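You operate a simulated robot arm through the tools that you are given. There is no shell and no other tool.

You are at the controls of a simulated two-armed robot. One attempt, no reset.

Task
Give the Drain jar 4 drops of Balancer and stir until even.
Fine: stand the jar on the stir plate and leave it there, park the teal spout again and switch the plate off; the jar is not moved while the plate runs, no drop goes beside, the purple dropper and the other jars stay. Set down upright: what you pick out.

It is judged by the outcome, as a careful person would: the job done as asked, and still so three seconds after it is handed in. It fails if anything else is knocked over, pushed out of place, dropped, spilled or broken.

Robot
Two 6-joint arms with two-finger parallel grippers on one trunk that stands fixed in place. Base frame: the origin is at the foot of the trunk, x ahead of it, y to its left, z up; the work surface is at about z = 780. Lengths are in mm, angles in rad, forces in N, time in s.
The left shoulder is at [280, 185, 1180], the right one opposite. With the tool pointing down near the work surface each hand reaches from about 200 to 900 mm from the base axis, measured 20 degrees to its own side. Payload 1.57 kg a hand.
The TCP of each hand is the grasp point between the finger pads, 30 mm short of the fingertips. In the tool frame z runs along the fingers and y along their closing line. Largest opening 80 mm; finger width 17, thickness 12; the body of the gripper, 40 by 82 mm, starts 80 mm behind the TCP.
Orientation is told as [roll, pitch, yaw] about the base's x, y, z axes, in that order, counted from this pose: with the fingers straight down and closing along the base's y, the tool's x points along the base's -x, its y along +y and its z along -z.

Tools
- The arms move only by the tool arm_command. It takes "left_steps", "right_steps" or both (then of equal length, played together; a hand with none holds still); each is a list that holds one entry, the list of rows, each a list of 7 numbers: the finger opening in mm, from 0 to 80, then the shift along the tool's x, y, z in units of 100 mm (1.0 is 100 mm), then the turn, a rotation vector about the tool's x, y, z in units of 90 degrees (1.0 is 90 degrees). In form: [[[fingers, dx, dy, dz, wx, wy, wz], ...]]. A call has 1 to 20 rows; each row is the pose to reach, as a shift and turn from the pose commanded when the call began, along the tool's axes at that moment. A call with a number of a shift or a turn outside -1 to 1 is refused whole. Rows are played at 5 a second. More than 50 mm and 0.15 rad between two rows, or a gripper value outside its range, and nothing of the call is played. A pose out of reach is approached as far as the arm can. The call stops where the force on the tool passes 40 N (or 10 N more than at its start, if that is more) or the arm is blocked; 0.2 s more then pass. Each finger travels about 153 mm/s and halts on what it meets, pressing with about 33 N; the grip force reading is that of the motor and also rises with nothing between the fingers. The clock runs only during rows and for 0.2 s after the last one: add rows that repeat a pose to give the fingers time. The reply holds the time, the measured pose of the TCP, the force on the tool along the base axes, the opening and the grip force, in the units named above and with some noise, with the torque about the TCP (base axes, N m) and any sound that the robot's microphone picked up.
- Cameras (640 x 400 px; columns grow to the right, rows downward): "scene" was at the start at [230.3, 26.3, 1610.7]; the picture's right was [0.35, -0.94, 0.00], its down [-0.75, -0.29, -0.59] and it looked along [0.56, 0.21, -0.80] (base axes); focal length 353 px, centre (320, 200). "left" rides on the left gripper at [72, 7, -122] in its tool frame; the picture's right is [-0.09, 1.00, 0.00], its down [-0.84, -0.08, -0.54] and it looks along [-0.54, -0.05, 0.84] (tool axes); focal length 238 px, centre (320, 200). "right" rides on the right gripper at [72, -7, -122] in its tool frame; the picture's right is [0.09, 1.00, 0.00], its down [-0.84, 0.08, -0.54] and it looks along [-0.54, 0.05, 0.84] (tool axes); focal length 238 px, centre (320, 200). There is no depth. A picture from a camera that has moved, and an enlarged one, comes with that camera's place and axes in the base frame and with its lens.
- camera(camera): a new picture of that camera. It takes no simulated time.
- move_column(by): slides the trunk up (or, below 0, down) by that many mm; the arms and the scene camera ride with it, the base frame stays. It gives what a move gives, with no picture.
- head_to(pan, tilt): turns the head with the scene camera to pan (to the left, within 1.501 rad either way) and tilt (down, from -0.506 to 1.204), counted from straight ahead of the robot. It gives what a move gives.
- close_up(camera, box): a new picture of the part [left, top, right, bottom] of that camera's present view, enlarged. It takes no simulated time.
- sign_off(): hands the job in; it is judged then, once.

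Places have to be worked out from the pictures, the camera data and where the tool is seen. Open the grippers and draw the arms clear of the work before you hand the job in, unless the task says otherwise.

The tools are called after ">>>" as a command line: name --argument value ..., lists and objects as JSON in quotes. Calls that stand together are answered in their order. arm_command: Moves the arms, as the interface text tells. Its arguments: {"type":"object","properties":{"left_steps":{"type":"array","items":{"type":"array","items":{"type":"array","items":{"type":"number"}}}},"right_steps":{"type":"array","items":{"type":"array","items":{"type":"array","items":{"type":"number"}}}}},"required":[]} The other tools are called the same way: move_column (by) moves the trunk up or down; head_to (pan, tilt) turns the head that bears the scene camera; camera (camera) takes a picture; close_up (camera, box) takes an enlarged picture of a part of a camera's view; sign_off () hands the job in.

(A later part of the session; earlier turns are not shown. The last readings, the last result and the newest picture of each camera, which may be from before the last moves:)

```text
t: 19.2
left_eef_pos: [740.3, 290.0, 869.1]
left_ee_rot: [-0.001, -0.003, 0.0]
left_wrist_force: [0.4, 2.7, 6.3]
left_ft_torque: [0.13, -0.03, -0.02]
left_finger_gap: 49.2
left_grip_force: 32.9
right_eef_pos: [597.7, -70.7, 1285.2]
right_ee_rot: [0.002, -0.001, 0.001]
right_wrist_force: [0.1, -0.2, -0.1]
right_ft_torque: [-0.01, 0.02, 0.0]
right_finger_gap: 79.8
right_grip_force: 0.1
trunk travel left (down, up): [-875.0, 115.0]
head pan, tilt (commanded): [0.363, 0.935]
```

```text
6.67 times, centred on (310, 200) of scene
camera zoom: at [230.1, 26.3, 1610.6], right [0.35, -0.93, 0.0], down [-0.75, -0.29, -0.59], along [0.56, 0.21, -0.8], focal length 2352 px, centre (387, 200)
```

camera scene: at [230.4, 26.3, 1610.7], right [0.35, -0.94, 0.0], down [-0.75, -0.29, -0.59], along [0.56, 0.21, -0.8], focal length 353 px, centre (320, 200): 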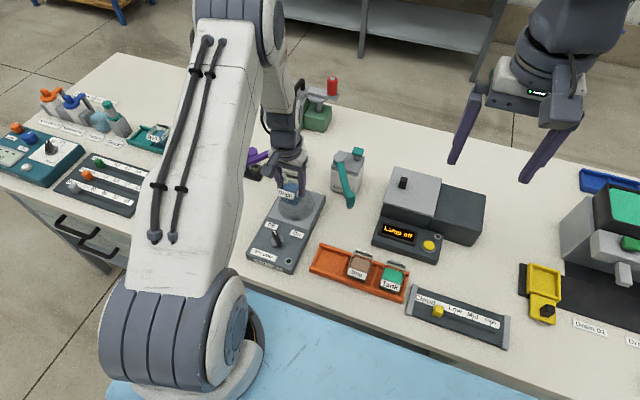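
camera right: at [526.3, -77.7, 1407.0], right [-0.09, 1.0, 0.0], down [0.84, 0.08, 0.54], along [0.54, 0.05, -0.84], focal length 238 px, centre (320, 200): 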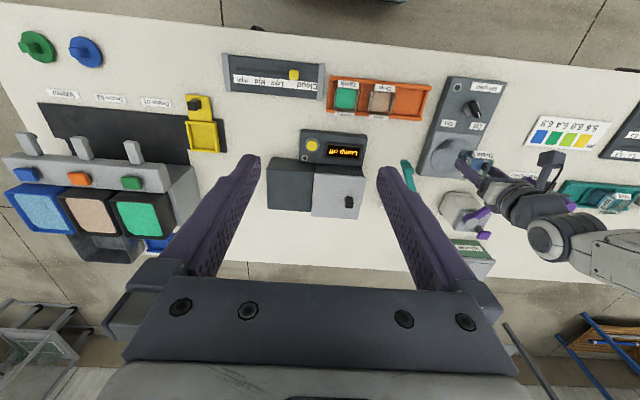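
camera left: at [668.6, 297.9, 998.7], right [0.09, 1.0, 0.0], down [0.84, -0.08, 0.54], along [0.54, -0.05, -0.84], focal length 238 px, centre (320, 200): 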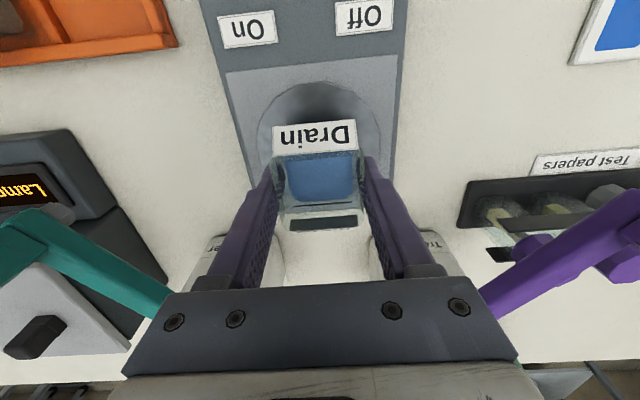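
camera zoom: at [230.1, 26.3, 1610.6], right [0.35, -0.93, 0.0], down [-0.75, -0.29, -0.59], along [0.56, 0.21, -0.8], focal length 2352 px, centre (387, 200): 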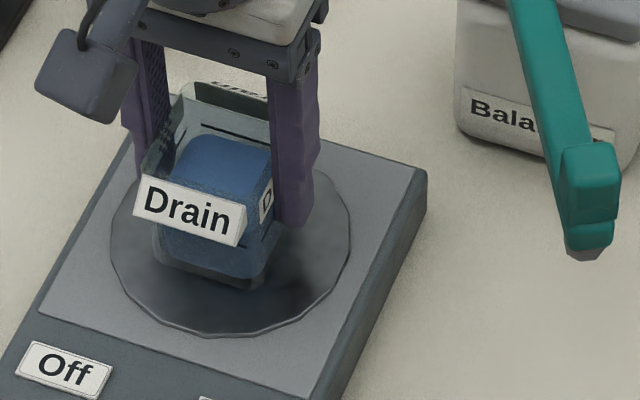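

The load dropped to about 6 N and the jar stands square on the disc. I'll relieve a touch more and open the fingers.

>>> arm_command --left_steps '[[[44, 0, 0, -0.006, 0, 0, 0], [46, 0, 0, -0.006, 0, 0, 0], [50, 0, 0, -0.006, 0, 0, 0], [54, 0, 0, -0.006, 0, 0, 0], [60, 0, 0, -0.006, 0, 0, 0], [64, 0, 0, -0.006, 0, 0, 0], [64, 0, 0, -0.006, 0, 0, 0]]]'

>>> camera --camera "left"

>>> close_up --camera "scene" --box '[270, 170, 350, 230]'

```text
t: 20.8
left_eef_pos: [741.2, 291.0, 871.7]
left_ee_rot: [0.001, 0.0, 0.0]
left_wrist_force: [-0.1, 0.7, 0.6]
left_ft_torque: [-0.02, -0.02, -0.01]
left_finger_gap: 64.2
left_grip_force: 0.0
right_eef_pos: [597.5, -70.9, 1285.5]
right_ee_rot: [-0.001, -0.001, -0.001]
right_wrist_force: [0.2, 0.0, 0.1]
right_ft_torque: [-0.04, -0.01, -0.04]
right_finger_gap: 79.9
right_grip_force: 0.0
trunk travel left (down, up): [-875.0, 115.0]
head pan, tilt (commanded): [0.363, 0.935]
```

```text
taken
camera left: at [668.6, 297.3, 993.0], right [0.09, 1.0, 0.0], down [0.84, -0.08, 0.54], along [0.54, -0.05, -0.84], focal length 238 px, centre (320, 200)
```

left: 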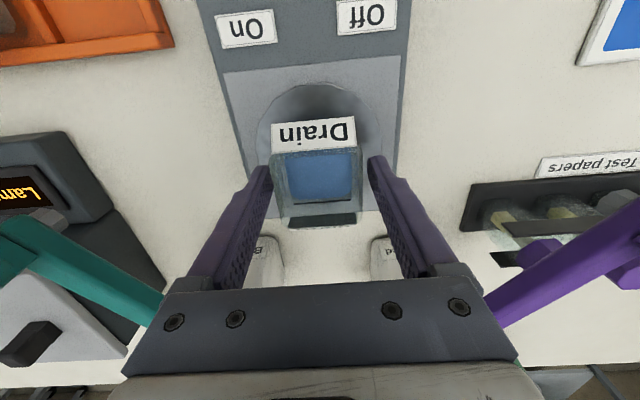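

```text
6.67 times, centred on (310, 200) of scene
camera zoom: at [230.3, 26.2, 1610.7], right [0.35, -0.94, 0.0], down [-0.75, -0.29, -0.59], along [0.56, 0.21, -0.8], focal length 2352 px, centre (387, 200)
```

zoom: 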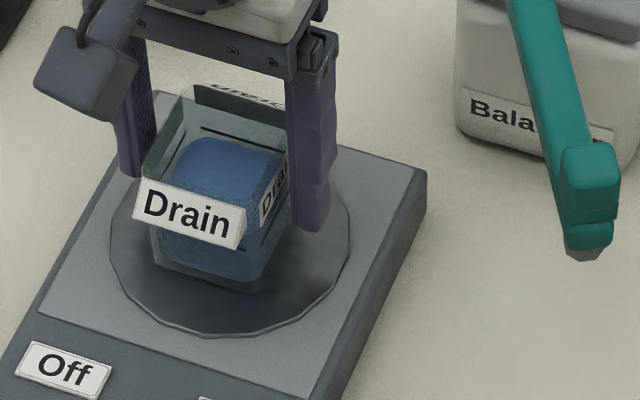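

The jar stands on its own. I'll raise the hand straight up clear of it, and back away to get clean views.

>>> arm_command --left_steps '[[[64, 0, 0, -0.1, 0, 0, 0], [64, 0, 0, -0.3, 0, 0, 0], [64, 0, 0, -0.6, 0, 0, 0], [64, 0, 0, -0.95, 0, 0, 0], [64, 0.2, 0, -1.0, 0, 0, 0], [64, 0.6, 0, -1.0, 0, 0, 0], [64, 1.0, 0, -1.0, 0, 0, 0], [64, 1.0, 0, -1.0, 0, 0, 0]]]'

>>> camera --camera "left"

>>> close_up --camera "scene" --box '[250, 130, 370, 240]'

>>> close_up --camera "right" --box '[390, 100, 490, 240]'

```text
t: 22.6
left_eef_pos: [641.7, 287.7, 971.0]
left_ee_rot: [0.001, 0.0, 0.0]
left_wrist_force: [0.0, -0.6, -0.3]
left_ft_torque: [-0.01, -0.01, -0.02]
left_finger_gap: 64.0
left_grip_force: 0.1
right_eef_pos: [596.8, -70.4, 1285.6]
right_ee_rot: [0.0, 0.001, 0.0]
right_wrist_force: [0.6, 0.3, -0.4]
right_ft_torque: [-0.04, -0.01, 0.0]
right_finger_gap: 79.9
right_grip_force: 0.0
trunk travel left (down, up): [-875.0, 115.0]
head pan, tilt (commanded): [0.363, 0.935]
```

```text
taken
camera left: at [570.3, 294.5, 1093.3], right [0.09, 1.0, 0.0], down [0.84, -0.08, 0.54], along [0.54, -0.05, -0.84], focal length 238 px, centre (320, 200)
```

left: 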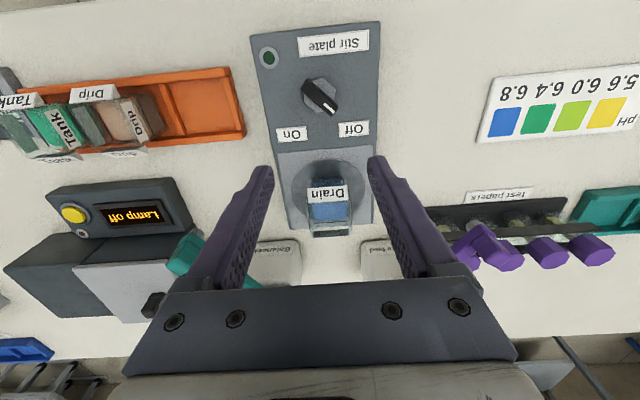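

```text
3.64 times, centred on (310, 185) of scene
camera zoom: at [230.1, 26.2, 1610.8], right [0.35, -0.94, 0.0], down [-0.75, -0.29, -0.59], along [0.56, 0.21, -0.8], focal length 1283 px, centre (356, 254)
```

zoom: 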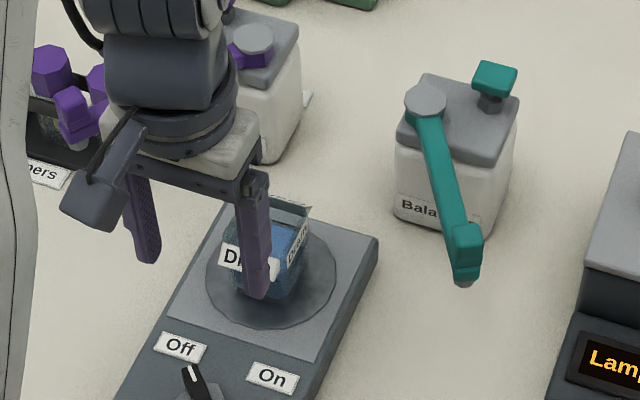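

```text
2.86 times, centred on (440, 170) of right
camera zoom: at [526.1, -77.8, 1407.1], right [-0.09, 1.0, 0.0], down [0.84, 0.08, 0.54], along [0.54, 0.05, -0.84], focal length 681 px, centre (-23, 286)
```

zoom: 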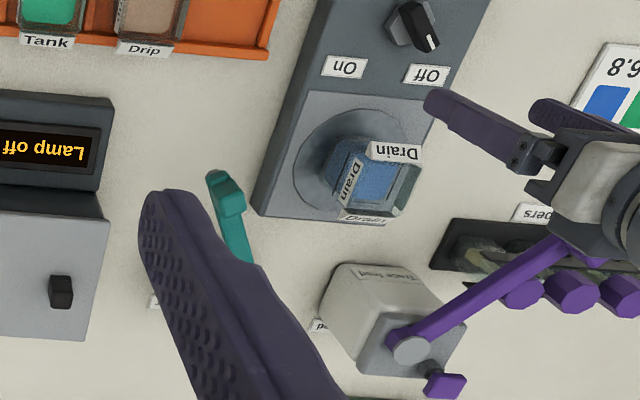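

The hand is clear and the jar stands centred. The jar rim and nozzle are close in height, so I'll pitch the left hand for a low side view to compare them before swinging the spout.

>>> arm_command --left_steps '[[[70, 0.2, -0.2, 0.1, 0, -0.05, 0], [76, 0.4, -0.4, 0.3, 0, -0.1, 0], [80, 0.6, -0.6, 0.5, 0, -0.16, 0], [80, 0.68, -0.8, 0.75, 0, -0.21, 0], [80, 0.68, -0.8, 0.95, 0, -0.2546, 0], [80, 0.68, -0.8, 0.95, 0, -0.2546, 0]]]'

>>> camera --camera "left"

>>> camera --camera "scene"

```text
t: 24.0
left_eef_pos: [574.5, 210.2, 875.0]
left_ee_rot: [0.0, -0.4, 0.0]
left_wrist_force: [-0.1, -0.2, 0.2]
left_ft_torque: [0.04, 0.01, 0.01]
left_finger_gap: 79.6
left_grip_force: 0.0
left hand out of reach, approached as far as the arm can: row 2, 3
right_eef_pos: [598.7, -71.6, 1286.0]
right_ee_rot: [0.0, -0.001, 0.0]
right_wrist_force: [-0.5, -0.9, 0.1]
right_ft_torque: [0.0, 0.01, -0.02]
right_finger_gap: 80.1
right_grip_force: 0.1
trunk travel left (down, up): [-875.0, 115.0]
head pan, tilt (commanded): [0.363, 0.935]
```

```text
taken
camera left: at [460.1, 216.0, 959.5], right [0.09, 1.0, 0.04], down [0.56, -0.08, 0.83], along [0.82, -0.05, -0.56], focal length 238 px, centre (320, 200)
```

left: 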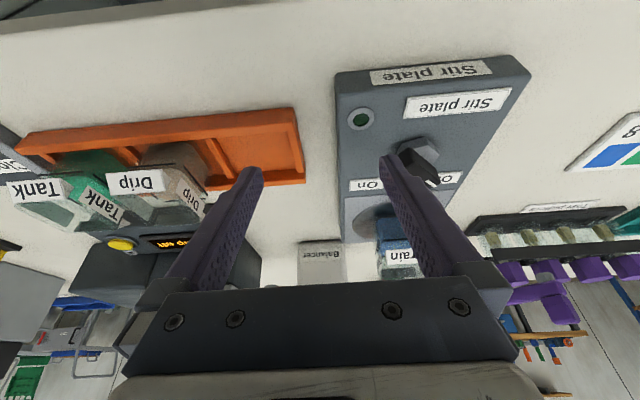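

```text
taken
camera scene: at [230.5, 26.3, 1610.7], right [0.35, -0.94, 0.0], down [-0.75, -0.29, -0.59], along [0.56, 0.21, -0.8], focal length 353 px, centre (320, 200)
```

scene: 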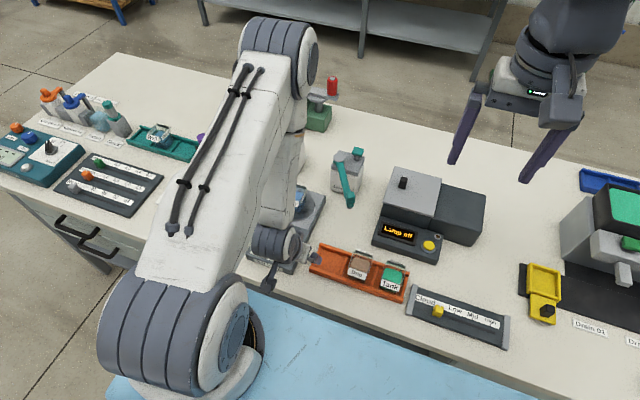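

The image is inverted (image-down is world-up), so I need to pitch more to put the targets above the fingers. I'll raise the hand and pitch to about -1.0 rad.

>>> arm_command --left_steps '[[[80, -0.07, 0, -0.2, 0, 0, 0], [80, -0.14, -0.01, -0.4, 0, -0.08, 0], [80, -0.2, -0.02, -0.6, 0, -0.16, 0], [80, -0.274, -0.02, -0.752, 0, -0.24, 0], [80, -0.274, -0.02, -0.752, 0, -0.32, 0], [80, -0.274, -0.02, -0.752, 0, -0.382, 0], [80, -0.274, -0.02, -0.752, 0, -0.382, 0]]]'

>>> camera --camera "left"

```text
t: 25.6
left_eef_pos: [578.3, 209.3, 938.5]
left_ee_rot: [-0.001, -1.002, -0.002]
left_wrist_force: [-0.3, -0.3, -0.2]
left_ft_torque: [0.01, -0.02, 0.02]
left_finger_gap: 79.8
left_grip_force: 0.0
left hand out of reach, approached as far as the arm can: row 2, 3, 4, 5, 6, 7
right_eef_pos: [598.1, -69.8, 1286.1]
right_ee_rot: [0.0, 0.0, -0.002]
right_wrist_force: [-0.1, -0.2, -0.5]
right_ft_torque: [-0.02, 0.03, 0.02]
right_finger_gap: 80.0
right_grip_force: 0.1
trunk travel left (down, up): [-875.0, 115.0]
head pan, tilt (commanded): [0.363, 0.935]
```

```text
taken
camera left: at [437.1, 215.6, 941.7], right [0.05, 1.0, 0.08], down [-0.01, -0.08, 1.0], along [1.0, -0.05, 0.0], focal length 238 px, centre (320, 200)
```

left: 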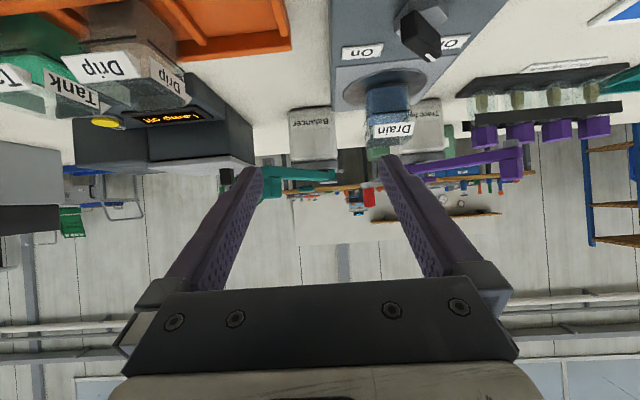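

This gives a near-horizontal view. I'll enlarge the nozzle and the jar to compare heights.

>>> close_up --camera "left" --box '[230, 80, 430, 205]'

>>> close_up --camera "left" --box '[240, 140, 350, 210]'

>>> close_up --camera "left" --box '[350, 70, 430, 170]'

```text
3.20 times, centred on (330, 142) of left
camera zoom: at [437.1, 215.6, 941.7], right [0.05, 1.0, 0.08], down [-0.01, -0.08, 1.0], along [1.0, -0.05, 0.0], focal length 763 px, centre (288, 384)
```

zoom: 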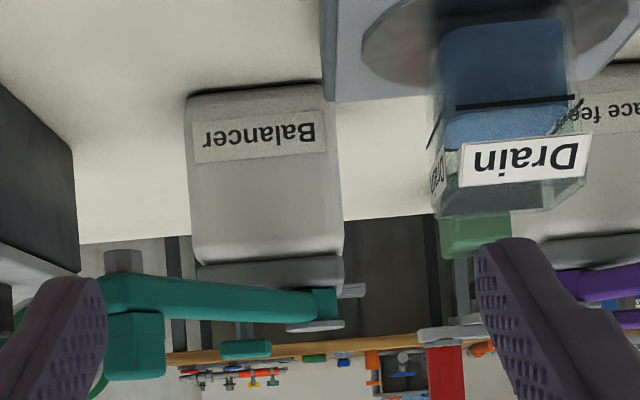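

```text
5.71 times, centred on (295, 175) of left
camera zoom: at [437.1, 215.6, 941.7], right [0.05, 1.0, 0.08], down [-0.01, -0.08, 1.0], along [1.0, -0.05, 0.0], focal length 1362 px, centre (463, 343)
```

zoom: 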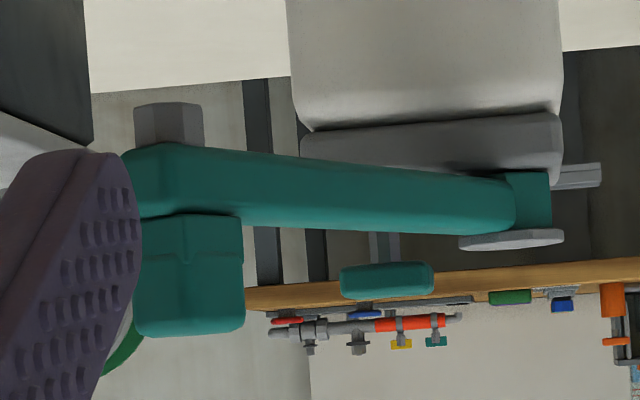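

```text
4.00 times, centred on (390, 120) of left
camera zoom: at [437.1, 215.6, 941.7], right [0.05, 1.0, 0.08], down [-0.01, -0.08, 1.0], along [1.0, -0.05, 0.0], focal length 953 px, centre (40, 520)
```

zoom: 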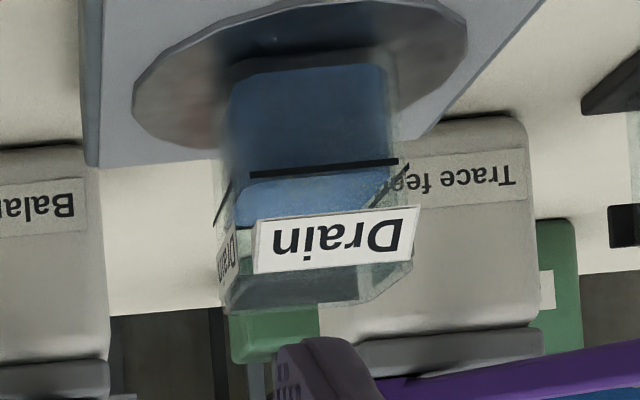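

The side view gives a nozzle tip at z about 883 and a jar rim at about 875, so the spout clears by about 8 mm. It also shows a teal grip block on top of the spout end (z about 907–934). I'll level the hand again and look at it from above.

>>> arm_command --left_steps '[[[80, -0.12, -0.02, -0.06, 0, 0.09, 0], [80, -0.25, -0.05, -0.12, 0, 0.18, 0], [80, -0.38, -0.08, -0.18, 0, 0.27, 0], [80, -0.5, -0.1, -0.24, 0, 0.36, 0], [80, -0.6, -0.12, -0.3, 0, 0.45, 0], [80, -0.7, -0.14, -0.34, 0, 0.54, 0], [80, -0.727, -0.15, -0.348, 0, 0.6366, 0], [80, -0.727, -0.15, -0.348, 0, 0.6366, 0]]]'

>>> camera --camera "left"

>>> close_up --camera "scene" --box '[320, 140, 390, 215]'

```text
refused: row 7 steps farther than a row can; nothing moved
```

```text
taken
camera left: at [437.1, 215.6, 941.7], right [0.05, 1.0, 0.08], down [-0.01, -0.08, 1.0], along [1.0, -0.05, 0.0], focal length 238 px, centre (320, 200)
```

left: 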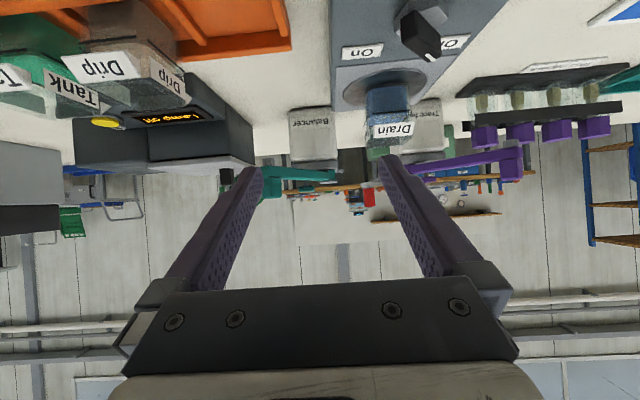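

```text
5.33 times, centred on (355, 178) of scene
camera zoom: at [230.4, 26.3, 1610.7], right [0.35, -0.94, 0.0], down [-0.75, -0.29, -0.59], along [0.56, 0.21, -0.8], focal length 1881 px, centre (133, 320)
```

zoom: 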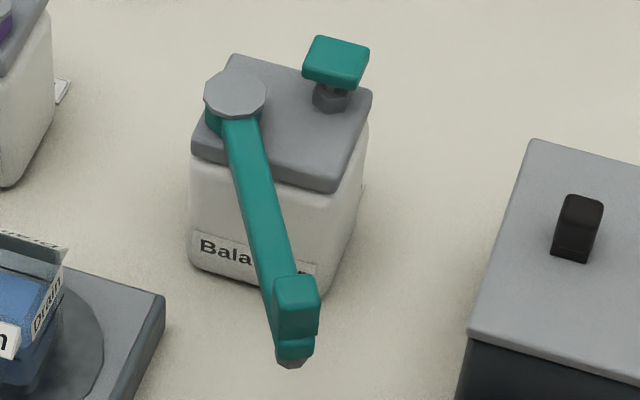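

The call was refused because one turn step was slightly too large; nothing moved. I'll resend it with smaller steps.

>>> arm_command --left_steps '[[[80, -0.1, -0.02, -0.05, 0, 0.08, 0], [80, -0.2, -0.04, -0.1, 0, 0.16, 0], [80, -0.3, -0.06, -0.15, 0, 0.24, 0], [80, -0.4, -0.08, -0.2, 0, 0.32, 0], [80, -0.5, -0.1, -0.25, 0, 0.4, 0], [80, -0.6, -0.12, -0.3, 0, 0.48, 0], [80, -0.7, -0.14, -0.34, 0, 0.56, 0], [80, -0.727, -0.15, -0.348, 0, 0.6366, 0], [80, -0.727, -0.15, -0.348, 0, 0.6366, 0]]]'

>>> camera --camera "left"

```text
t: 27.6
left_eef_pos: [588.2, 195.1, 1017.2]
left_ee_rot: [0.001, -0.001, 0.0]
left_wrist_force: [-0.3, 0.9, 0.5]
left_ft_torque: [-0.05, 0.0, -0.02]
left_finger_gap: 79.8
left_grip_force: 0.0
left hand out of reach, approached as far as the arm can: row 1, 2, 3, 4, 5
right_eef_pos: [598.1, -70.7, 1286.0]
right_ee_rot: [-0.001, 0.0, 0.0]
right_wrist_force: [0.2, -0.2, -0.4]
right_ft_torque: [0.02, 0.01, -0.02]
right_finger_gap: 80.0
right_grip_force: 0.1
trunk travel left (down, up): [-875.0, 115.0]
head pan, tilt (commanded): [0.363, 0.935]
```

```text
taken
camera left: at [516.4, 202.1, 1138.8], right [0.09, 1.0, 0.0], down [0.84, -0.08, 0.54], along [0.54, -0.05, -0.84], focal length 238 px, centre (320, 200)
```

left: 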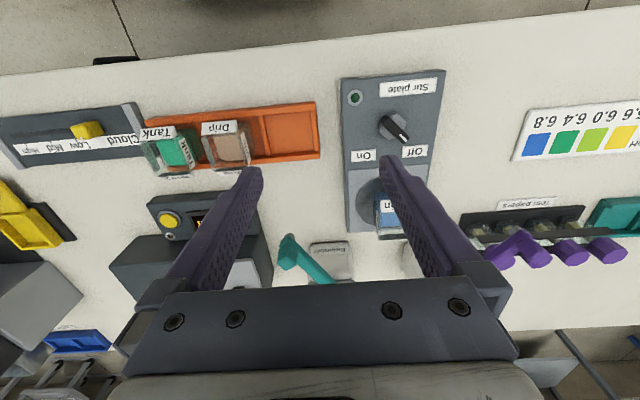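

The hand is level again. I'll enlarge the spout handle and hub from here.

>>> close_up --camera "left" --box '[260, 220, 380, 295]'

>>> close_up --camera "right" --box '[380, 140, 440, 200]'

```text
5.33 times, centred on (320, 258) of left
camera zoom: at [516.4, 202.1, 1138.8], right [0.09, 1.0, 0.0], down [0.84, -0.08, 0.54], along [0.54, -0.05, -0.84], focal length 1271 px, centre (320, -107)
```

zoom: 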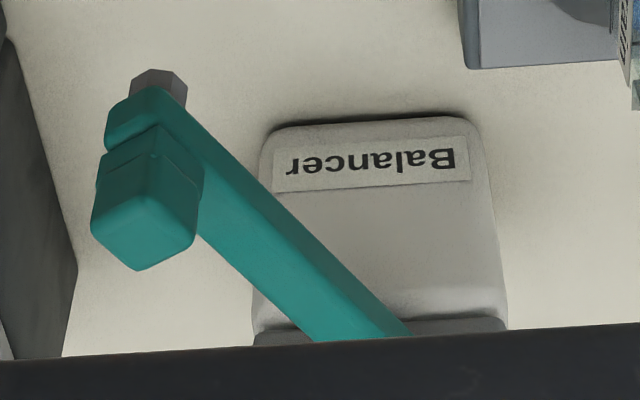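

```text
6.67 times, centred on (410, 170) of right
camera zoom: at [526.4, -77.8, 1406.9], right [-0.09, 1.0, 0.0], down [0.84, 0.08, 0.54], along [0.54, 0.05, -0.84], focal length 1589 px, centre (-280, 400)
```

zoom: 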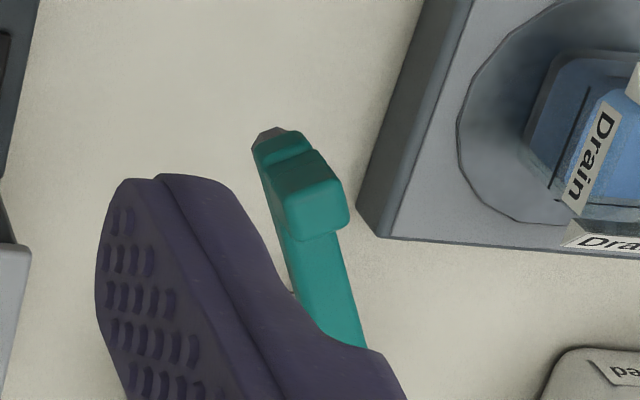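

The handle is an 18 mm square block centred near (738, 141), top z about 932, on a radius of about 148 mm around the hub. I'll bring the hand toward it, yawed +29° so the fingers close across the spout arm.

>>> arm_command --left_steps '[[[60, -0.2, -0.12, 0, 0, 0, -0.08], [50, -0.4, -0.24, 0, 0, 0, -0.16], [40, -0.6, -0.36, 0, 0, 0, -0.24], [40, -0.8, -0.48, 0, 0, 0, -0.3244], [40, -0.95, -0.53, 0, 0, 0, -0.3244], [40, -0.95, -0.53, 0, 0, 0, -0.3244]]]'

>>> camera --camera "left"

>>> close_up --camera "scene" --box '[270, 120, 410, 230]'

```text
t: 29.0
left_eef_pos: [684.9, 141.6, 1017.0]
left_ee_rot: [-0.001, 0.0, 0.51]
left_wrist_force: [-0.1, -0.6, 0.6]
left_ft_torque: [0.0, 0.02, 0.01]
left_finger_gap: 40.0
left_grip_force: 0.0
right_eef_pos: [598.1, -70.8, 1284.4]
right_ee_rot: [0.001, 0.0, -0.001]
right_wrist_force: [-0.2, -0.1, 0.2]
right_ft_torque: [0.02, -0.04, 0.02]
right_finger_gap: 80.2
right_grip_force: 0.2
trunk travel left (down, up): [-875.0, 115.0]
head pan, tilt (commanded): [0.363, 0.935]
```

```text
taken
camera left: at [618.8, 111.4, 1139.3], right [-0.41, 0.91, 0.0], down [0.77, 0.34, 0.54], along [0.49, 0.22, -0.84], focal length 238 px, centre (320, 200)
```

left: 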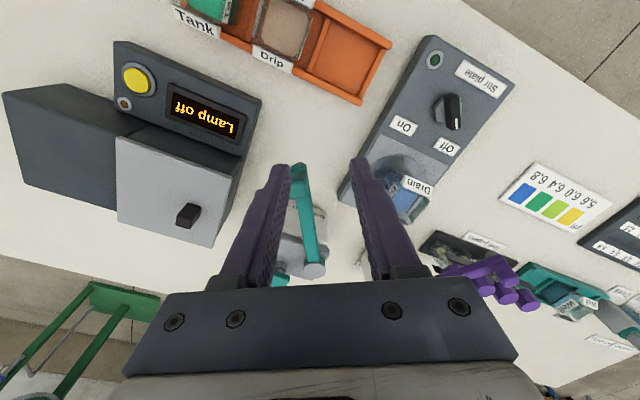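

```text
3.64 times, centred on (340, 175) of scene
camera zoom: at [230.4, 26.2, 1610.7], right [0.35, -0.94, 0.0], down [-0.75, -0.29, -0.59], along [0.56, 0.21, -0.8], focal length 1283 px, centre (247, 291)
```

zoom: 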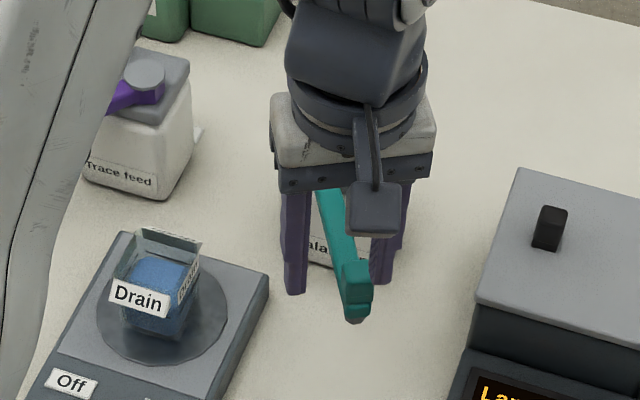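

Now the hand is aligned with the spout. I'll zoom to refine the handle, hub and button positions before descending.

>>> close_up --camera "left" --box '[260, 150, 360, 290]'

>>> close_up --camera "left" --box '[265, 150, 335, 200]'

```text
2.86 times, centred on (310, 220) of left
camera zoom: at [618.8, 111.4, 1139.3], right [-0.41, 0.91, 0.0], down [0.77, 0.34, 0.54], along [0.49, 0.22, -0.84], focal length 681 px, centre (349, 143)
```

zoom: 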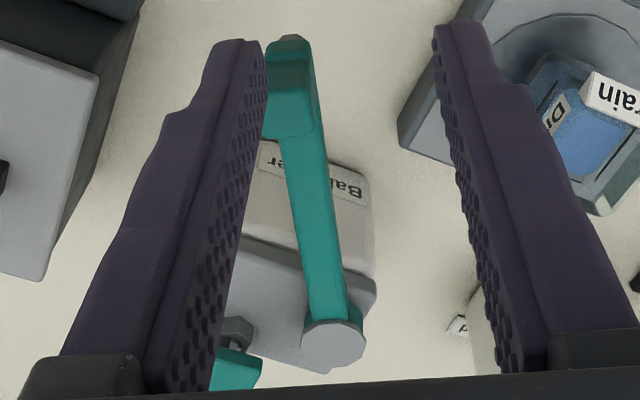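

```text
8.00 times, centred on (300, 175) of left
camera zoom: at [618.8, 111.4, 1139.3], right [-0.41, 0.91, 0.0], down [0.77, 0.34, 0.54], along [0.49, 0.22, -0.84], focal length 1907 px, centre (480, 400)
```

zoom: 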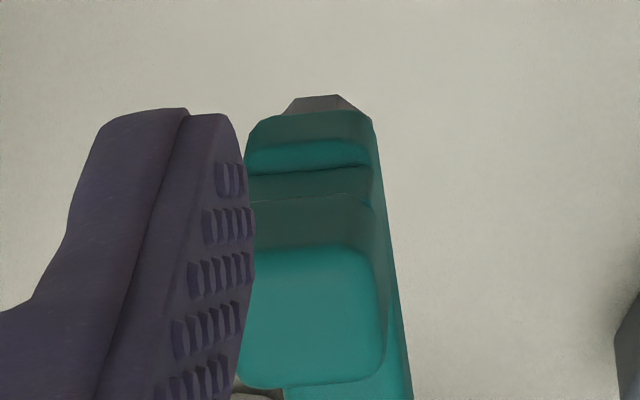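

Refined: handle at (738, 141), hub at (866, 213). I'll move over the handle and down part-way (tips still above it), then verify.

>>> arm_command --left_steps '[[[40, -0.15, -0.08, 0, 0, 0, 0], [40, -0.32, -0.18, 0, 0, 0, 0], [40, -0.463, -0.259, 0, 0, 0, 0], [40, -0.463, -0.259, 0.2, 0, 0, 0], [40, -0.463, -0.259, 0.35, 0, 0, 0], [40, -0.463, -0.259, 0.35, 0, 0, 0]]]'

>>> camera --camera "left"

>>> close_up --camera "scene" --box '[300, 120, 400, 220]'

>>> close_up --camera "right" --box '[370, 110, 470, 210]'

```text
t: 30.4
left_eef_pos: [737.2, 141.9, 982.4]
left_ee_rot: [-0.001, -0.001, 0.508]
left_wrist_force: [0.1, -0.2, 0.7]
left_ft_torque: [-0.03, 0.0, -0.03]
left_finger_gap: 40.1
left_grip_force: 0.0
right_eef_pos: [597.8, -70.8, 1285.7]
right_ee_rot: [0.0, -0.003, -0.001]
right_wrist_force: [-0.1, 0.1, 0.2]
right_ft_torque: [0.0, 0.02, 0.0]
right_finger_gap: 79.7
right_grip_force: 0.2
trunk travel left (down, up): [-875.0, 115.0]
head pan, tilt (commanded): [0.363, 0.935]
```

```text
taken
camera left: at [671.4, 112.0, 1103.8], right [-0.41, 0.91, 0.0], down [0.77, 0.34, 0.54], along [0.5, 0.22, -0.84], focal length 238 px, centre (320, 200)
```

left: 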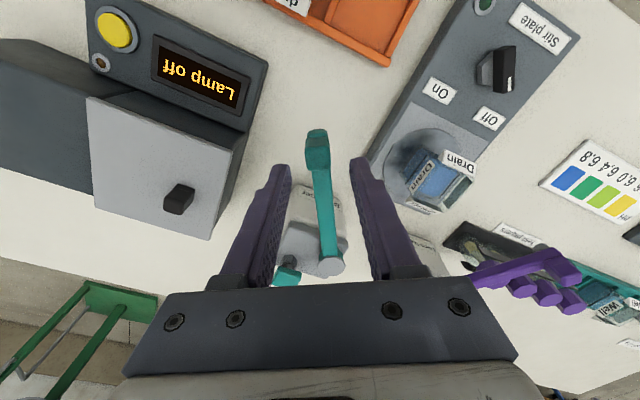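

```text
4.00 times, centred on (350, 170) of scene
camera zoom: at [230.4, 26.2, 1610.7], right [0.35, -0.94, 0.0], down [-0.75, -0.29, -0.59], along [0.56, 0.21, -0.8], focal length 1411 px, centre (200, 320)
```

zoom: 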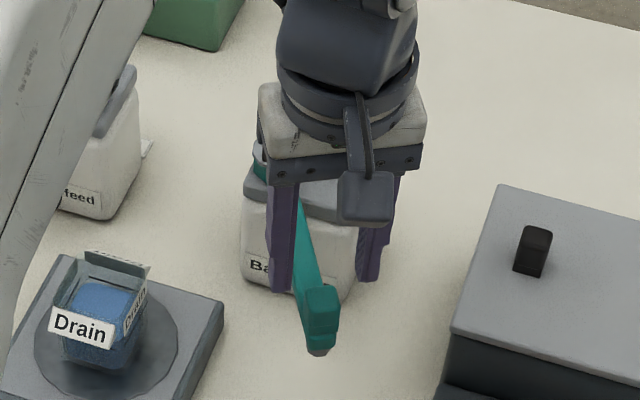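

```text
4.00 times, centred on (420, 160) of right
camera zoom: at [526.3, -77.8, 1407.0], right [-0.09, 1.0, 0.0], down [0.84, 0.08, 0.54], along [0.54, 0.05, -0.84], focal length 953 px, centre (-80, 360)
```

zoom: 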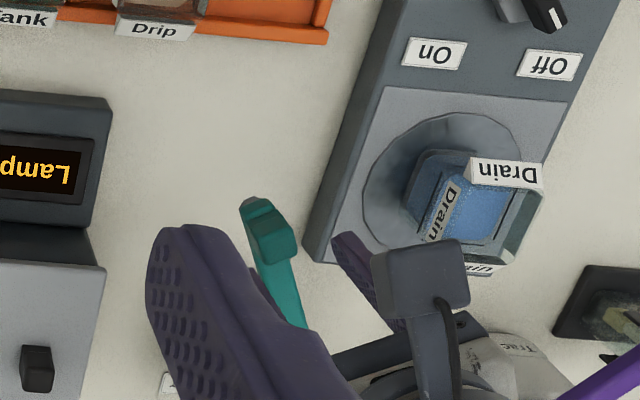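

The handle is centred between the fingers. I'll descend so the pads straddle the handle, then close to a loose cage of 26 mm.

>>> arm_command --left_steps '[[[40, 0, 0, 0.15, 0, 0, 0], [40, 0, 0, 0.3, 0, 0, 0], [40, 0, 0, 0.42, 0, 0, 0], [40, 0, 0, 0.46, 0, 0, 0], [34, 0, 0, 0.46, 0, 0, 0], [28, 0, 0, 0.46, 0, 0, 0], [26, 0, 0, 0.46, 0, 0, 0], [26, 0, 0, 0.46, 0, 0, 0]]]'

>>> close_up --camera "left" --box '[250, 100, 390, 220]'

>>> close_up --camera "scene" --box '[300, 120, 400, 220]'

```text
t: 32.2
left_eef_pos: [737.0, 142.3, 935.8]
left_ee_rot: [0.0, -0.002, 0.51]
left_wrist_force: [0.4, 0.0, 0.4]
left_ft_torque: [-0.02, -0.01, 0.03]
left_finger_gap: 25.9
left_grip_force: 0.0
right_eef_pos: [597.7, -69.8, 1285.6]
right_ee_rot: [0.0, 0.001, -0.001]
right_wrist_force: [0.5, -0.4, -0.5]
right_ft_torque: [0.01, -0.02, 0.02]
right_finger_gap: 79.9
right_grip_force: 0.2
trunk travel left (down, up): [-875.0, 115.0]
head pan, tilt (commanded): [0.363, 0.935]
```

```text
3.33 times, centred on (320, 160) of left
camera zoom: at [670.6, 113.2, 1056.8], right [-0.41, 0.91, 0.0], down [0.77, 0.34, 0.54], along [0.5, 0.22, -0.84], focal length 794 px, centre (320, 333)
```

zoom: 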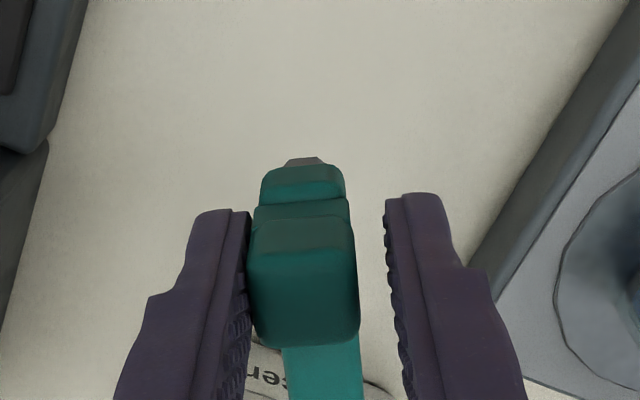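

```text
4.00 times, centred on (350, 170) of scene
camera zoom: at [230.3, 26.2, 1610.7], right [0.35, -0.94, 0.0], down [-0.75, -0.29, -0.59], along [0.56, 0.21, -0.8], focal length 1411 px, centre (200, 320)
```

zoom: 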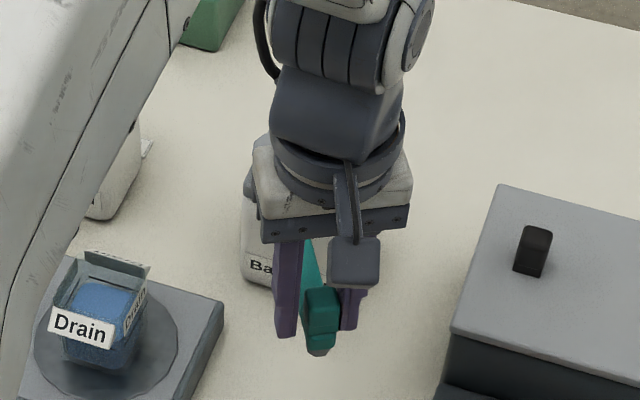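

The handle is caged, resting nearly against the −y finger. I'll swing it about the hub by a first 12° and check that the spout follows with little force.

>>> arm_command --left_steps '[[[26, -0.0045, 0.1026, 0, 0, 0, 0.0444], [26, -0.0161, 0.2046, 0, 0, 0, 0.0889], [26, -0.0348, 0.3056, 0, 0, 0, 0.1333], [26, -0.0348, 0.3056, 0, 0, 0, 0.1333]]]'

>>> close_up --camera "left" --box '[250, 100, 390, 220]'

>>> close_up --camera "scene" --box '[260, 120, 380, 230]'

```text
t: 33.2
left_eef_pos: [725.1, 170.1, 935.2]
left_ee_rot: [0.0, 0.001, 0.3]
left_wrist_force: [-1.1, -0.1, -0.1]
left_ft_torque: [-0.01, -0.01, 0.0]
left_finger_gap: 26.0
left_grip_force: 0.0
right_eef_pos: [598.3, -70.1, 1286.1]
right_ee_rot: [-0.001, -0.001, 0.0]
right_wrist_force: [-0.2, 0.0, 0.0]
right_ft_torque: [-0.01, 0.01, -0.02]
right_finger_gap: 79.9
right_grip_force: 0.0
trunk travel left (down, up): [-875.0, 115.0]
head pan, tilt (commanded): [0.363, 0.935]
```

```text
3.33 times, centred on (320, 160) of left
camera zoom: at [654.4, 154.7, 1057.0], right [-0.21, 0.98, 0.0], down [0.82, 0.17, 0.54], along [0.53, 0.11, -0.84], focal length 794 px, centre (320, 333)
```

zoom: 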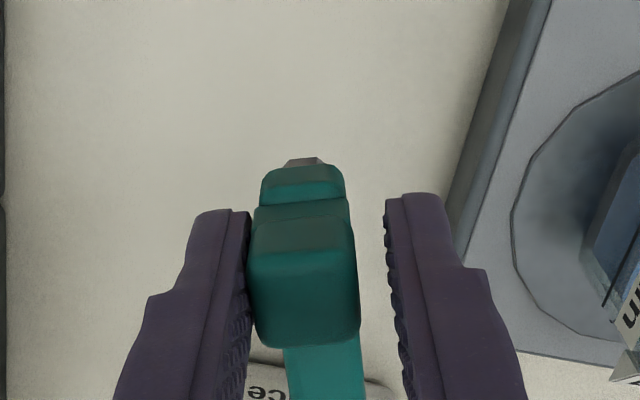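

```text
3.64 times, centred on (320, 175) of scene
camera zoom: at [230.3, 26.3, 1610.7], right [0.35, -0.94, 0.0], down [-0.75, -0.29, -0.59], along [0.56, 0.21, -0.8], focal length 1283 px, centre (320, 291)
```

zoom: 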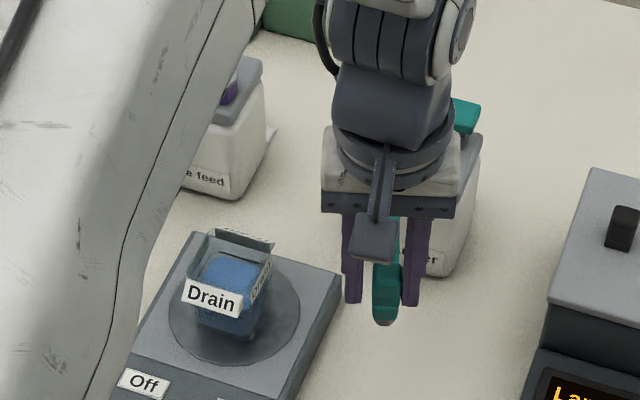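

The spout follows with almost no force and the geometry matches. I'll continue 36° further along the arc.

>>> arm_command --left_steps '[[[26, -0.0045, 0.1026, 0, 0, 0, 0.0444], [26, -0.0161, 0.2046, 0, 0, 0, 0.0889], [26, -0.0348, 0.3056, 0, 0, 0, 0.1333], [26, -0.0606, 0.405, 0, 0, 0, 0.1778], [26, -0.0932, 0.5023, 0, 0, 0, 0.2222], [26, -0.1325, 0.5972, 0, 0, 0, 0.2667], [26, -0.1783, 0.6891, 0, 0, 0, 0.3111], [26, -0.2304, 0.7775, 0, 0, 0, 0.3556], [26, -0.2886, 0.8621, 0, 0, 0, 0.4], [26, -0.2886, 0.8621, 0, 0, 0, 0.4]]]'

>>> camera --camera "left"

>>> close_up --camera "scene" --box '[240, 120, 360, 230]'

>>> close_up --camera "right" --box '[400, 110, 500, 210]'

```text
t: 35.4
left_eef_pos: [726.8, 262.9, 934.1]
left_ee_rot: [0.0, 0.0, -0.331]
left_wrist_force: [-0.6, 0.4, 0.5]
left_ft_torque: [-0.02, -0.03, 0.01]
left_finger_gap: 25.9
left_grip_force: 0.1
right_eef_pos: [597.1, -70.7, 1286.0]
right_ee_rot: [0.001, 0.001, 0.0]
right_wrist_force: [0.5, -0.8, 0.5]
right_ft_torque: [-0.01, 0.0, 0.02]
right_finger_gap: 80.0
right_grip_force: 0.0
trunk travel left (down, up): [-875.0, 115.0]
head pan, tilt (commanded): [0.363, 0.935]
```

```text
taken
camera left: at [659.8, 291.9, 1056.4], right [0.41, 0.91, 0.0], down [0.77, -0.34, 0.54], along [0.49, -0.22, -0.84], focal length 238 px, centre (320, 200)
```

left: 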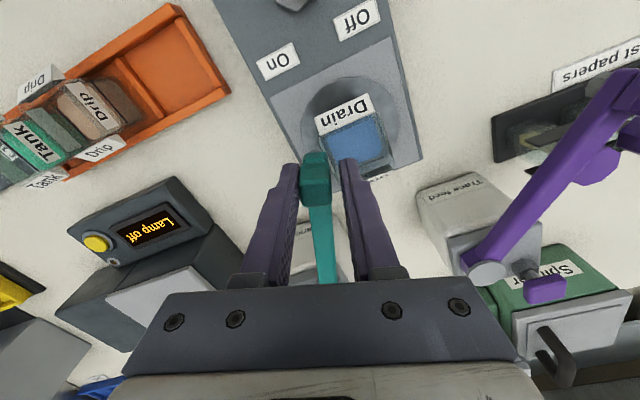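

```text
3.64 times, centred on (300, 175) of scene
camera zoom: at [230.4, 26.3, 1610.7], right [0.35, -0.94, 0.0], down [-0.75, -0.29, -0.59], along [0.56, 0.21, -0.8], focal length 1283 px, centre (393, 291)
```

zoom: 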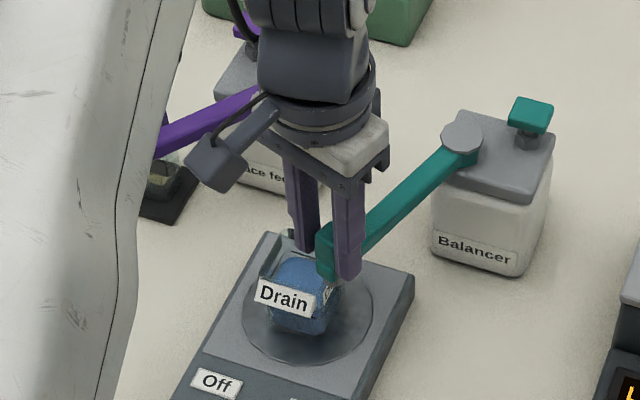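

```text
4.00 times, centred on (450, 160) of right
camera zoom: at [526.3, -77.7, 1407.0], right [-0.09, 1.0, 0.0], down [0.84, 0.08, 0.54], along [0.54, 0.05, -0.84], focal length 953 px, centre (-200, 360)
```

zoom: 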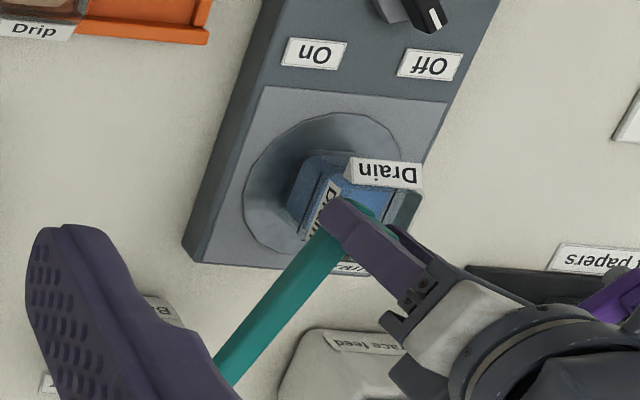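

The nozzle is just over the jar's near edge without contact. I'll swing the last 13.5° to bring it over the jar's centre.

>>> arm_command --left_steps '[[[26, -0.0045, 0.1026, 0, 0, 0, 0.0444], [26, -0.0161, 0.2046, 0, 0, 0, 0.0889], [26, -0.0348, 0.3056, 0, 0, 0, 0.1333], [26, -0.0437, 0.343, 0, 0, 0, 0.15], [26, -0.0437, 0.343, 0, 0, 0, 0.15]]]'

>>> camera --camera "left"

>>> close_up --camera "scene" --box '[240, 120, 360, 230]'

>>> close_up --camera "right" --box '[400, 110, 500, 210]'

```text
t: 36.6
left_eef_pos: [742.7, 291.9, 934.8]
left_ee_rot: [0.0, -0.001, -0.562]
left_wrist_force: [-1.1, -1.4, -0.1]
left_ft_torque: [-0.01, 0.0, 0.01]
left_finger_gap: 27.0
left_grip_force: 0.5
right_eef_pos: [597.7, -70.6, 1285.5]
right_ee_rot: [-0.001, 0.0, 0.001]
right_wrist_force: [0.0, -0.3, -0.6]
right_ft_torque: [0.0, -0.01, -0.02]
right_finger_gap: 80.1
right_grip_force: 0.0
trunk travel left (down, up): [-875.0, 115.0]
head pan, tilt (commanded): [0.363, 0.935]
```

```text
taken
camera left: at [685.5, 336.5, 1056.2], right [0.61, 0.79, 0.0], down [0.67, -0.51, 0.54], along [0.43, -0.33, -0.84], focal length 238 px, centre (320, 200)
```

left: 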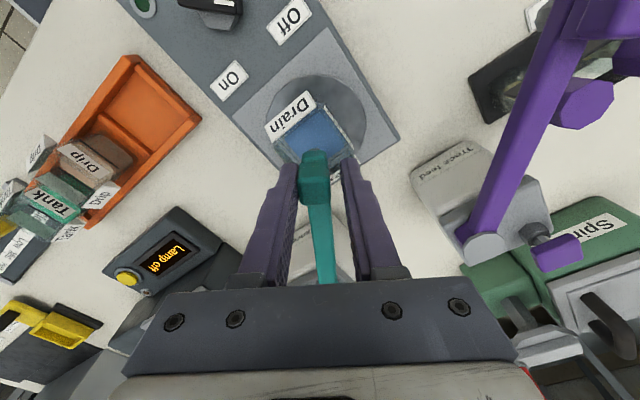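

```text
3.64 times, centred on (300, 175) of scene
camera zoom: at [230.3, 26.2, 1610.8], right [0.35, -0.94, 0.0], down [-0.75, -0.29, -0.59], along [0.56, 0.21, -0.8], focal length 1283 px, centre (393, 291)
```

zoom: 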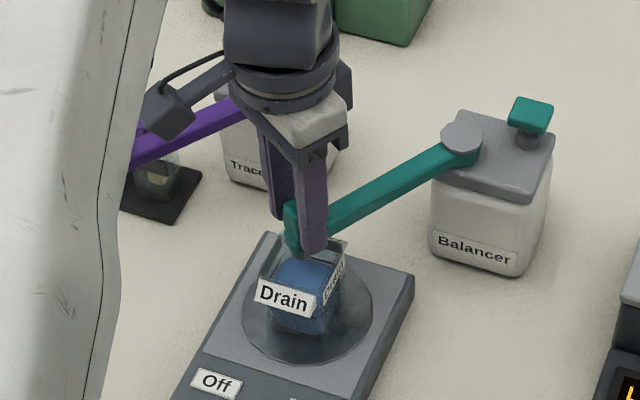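

```text
4.00 times, centred on (450, 160) of right
camera zoom: at [526.2, -77.8, 1407.0], right [-0.09, 1.0, 0.0], down [0.84, 0.08, 0.54], along [0.54, 0.05, -0.84], focal length 953 px, centre (-200, 360)
```

zoom: 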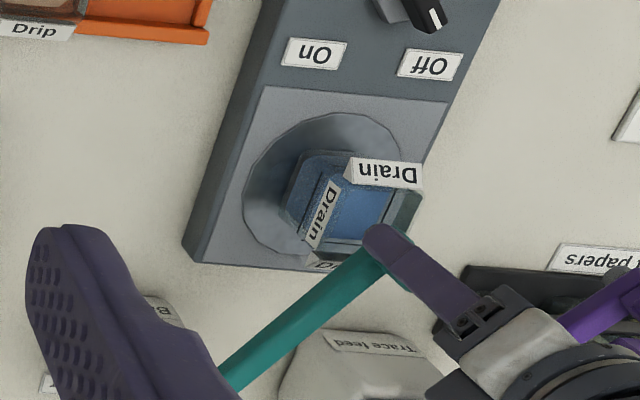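

The nozzle is now over the jar centre (handle near (741, 289)). I'll open the fingers, rise clear of the handle, and back off to verify.

>>> arm_command --left_steps '[[[32, 0, 0, 0, 0, 0, 0], [40, 0, 0, 0, 0, 0, 0], [40, 0, 0, -0.15, 0, 0, 0], [40, 0, 0, -0.4, 0, 0, 0], [40, 0, 0, -0.7, 0, 0, 0], [40, 0, 0, -0.9, 0, 0, 0], [40, 0, 0, -0.9, 0, 0, 0]]]'

>>> camera --camera "left"

>>> close_up --camera "scene" --box '[240, 120, 360, 230]'

>>> close_up --camera "right" --box '[400, 110, 500, 210]'

```text
t: 38.2
left_eef_pos: [743.1, 291.3, 1024.9]
left_ee_rot: [0.0, 0.0, -0.564]
left_wrist_force: [0.9, 0.6, -0.1]
left_ft_torque: [0.0, -0.02, -0.02]
left_finger_gap: 40.2
left_grip_force: 0.0
right_eef_pos: [597.7, -70.4, 1286.6]
right_ee_rot: [0.001, 0.001, 0.0]
right_wrist_force: [-0.2, 0.2, 0.2]
right_ft_torque: [0.05, -0.02, -0.01]
right_finger_gap: 80.0
right_grip_force: 0.1
trunk travel left (down, up): [-875.0, 115.0]
head pan, tilt (commanded): [0.363, 0.935]
```

```text
taken
camera left: at [685.6, 335.8, 1146.3], right [0.61, 0.79, 0.0], down [0.67, -0.51, 0.54], along [0.43, -0.33, -0.84], focal length 238 px, centre (320, 200)
```

left: 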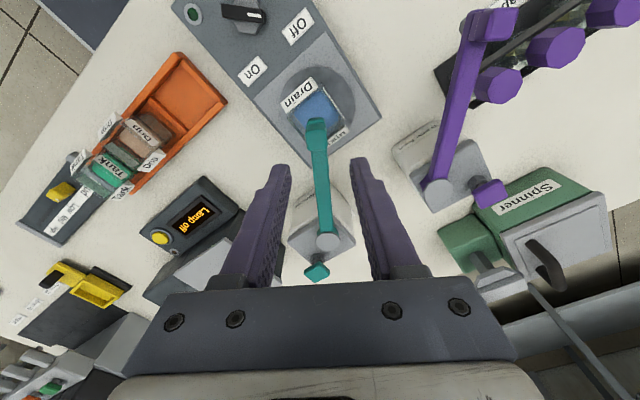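

```text
3.64 times, centred on (300, 175) of scene
camera zoom: at [230.2, 26.2, 1610.7], right [0.35, -0.94, 0.0], down [-0.75, -0.29, -0.59], along [0.56, 0.21, -0.8], focal length 1283 px, centre (393, 291)
```

zoom: 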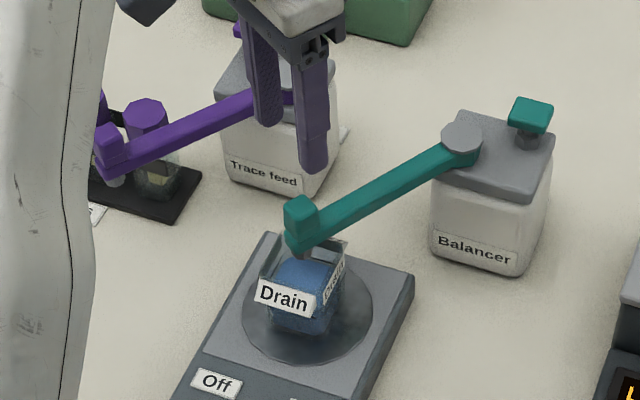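

```text
4.00 times, centred on (450, 160) of right
camera zoom: at [526.2, -77.8, 1407.0], right [-0.09, 1.0, 0.0], down [0.84, 0.08, 0.54], along [0.54, 0.05, -0.84], focal length 953 px, centre (-200, 360)
```

zoom: 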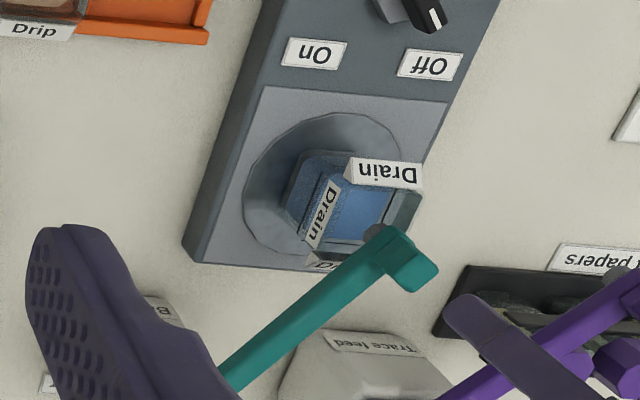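

The spout stays over the jar. I'll zoom on the nozzle and jar opening from two cameras to confirm the overlap.

>>> close_up --camera "scene" --box '[275, 160, 335, 215]'

>>> close_up --camera "right" --box '[455, 135, 505, 185]'

>>> close_up --camera "left" --box '[270, 60, 390, 150]'

```text
7.27 times, centred on (305, 188) of scene
camera zoom: at [230.2, 26.2, 1610.7], right [0.35, -0.94, 0.0], down [-0.75, -0.29, -0.59], along [0.56, 0.21, -0.8], focal length 2565 px, centre (429, 291)
```

zoom: 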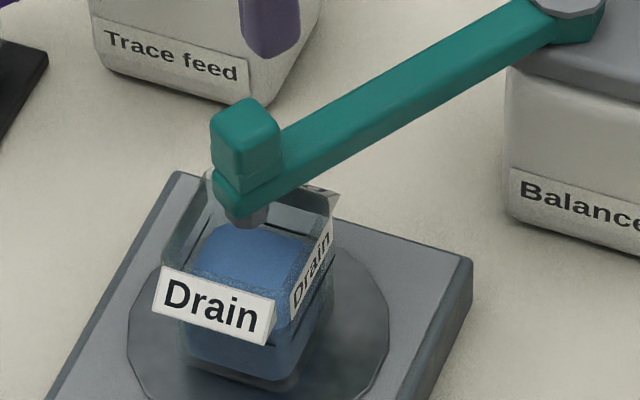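

```text
8.00 times, centred on (480, 160) of right
camera zoom: at [526.2, -77.8, 1407.0], right [-0.09, 1.0, 0.0], down [0.84, 0.08, 0.54], along [0.54, 0.05, -0.84], focal length 1907 px, centre (-960, 520)
```

zoom: 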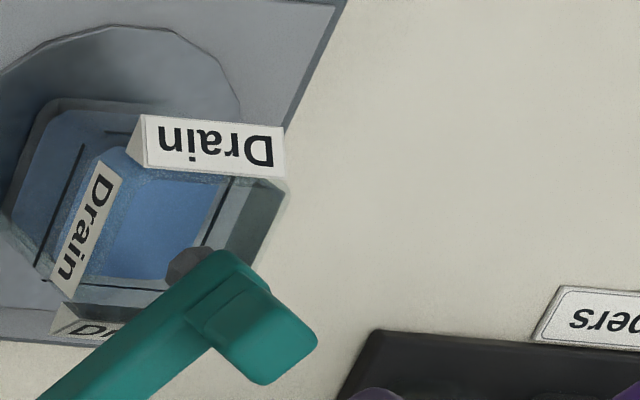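

```text
4.44 times, centred on (330, 105) of left
camera zoom: at [685.6, 335.8, 1146.3], right [0.61, 0.79, 0.0], down [0.67, -0.51, 0.54], along [0.43, -0.33, -0.84], focal length 1059 px, centre (276, 622)
```

zoom: 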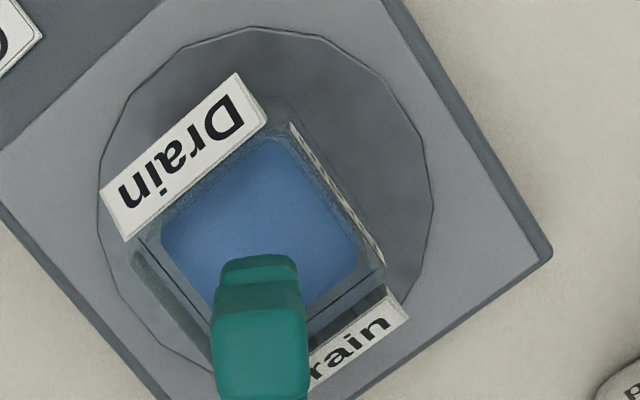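

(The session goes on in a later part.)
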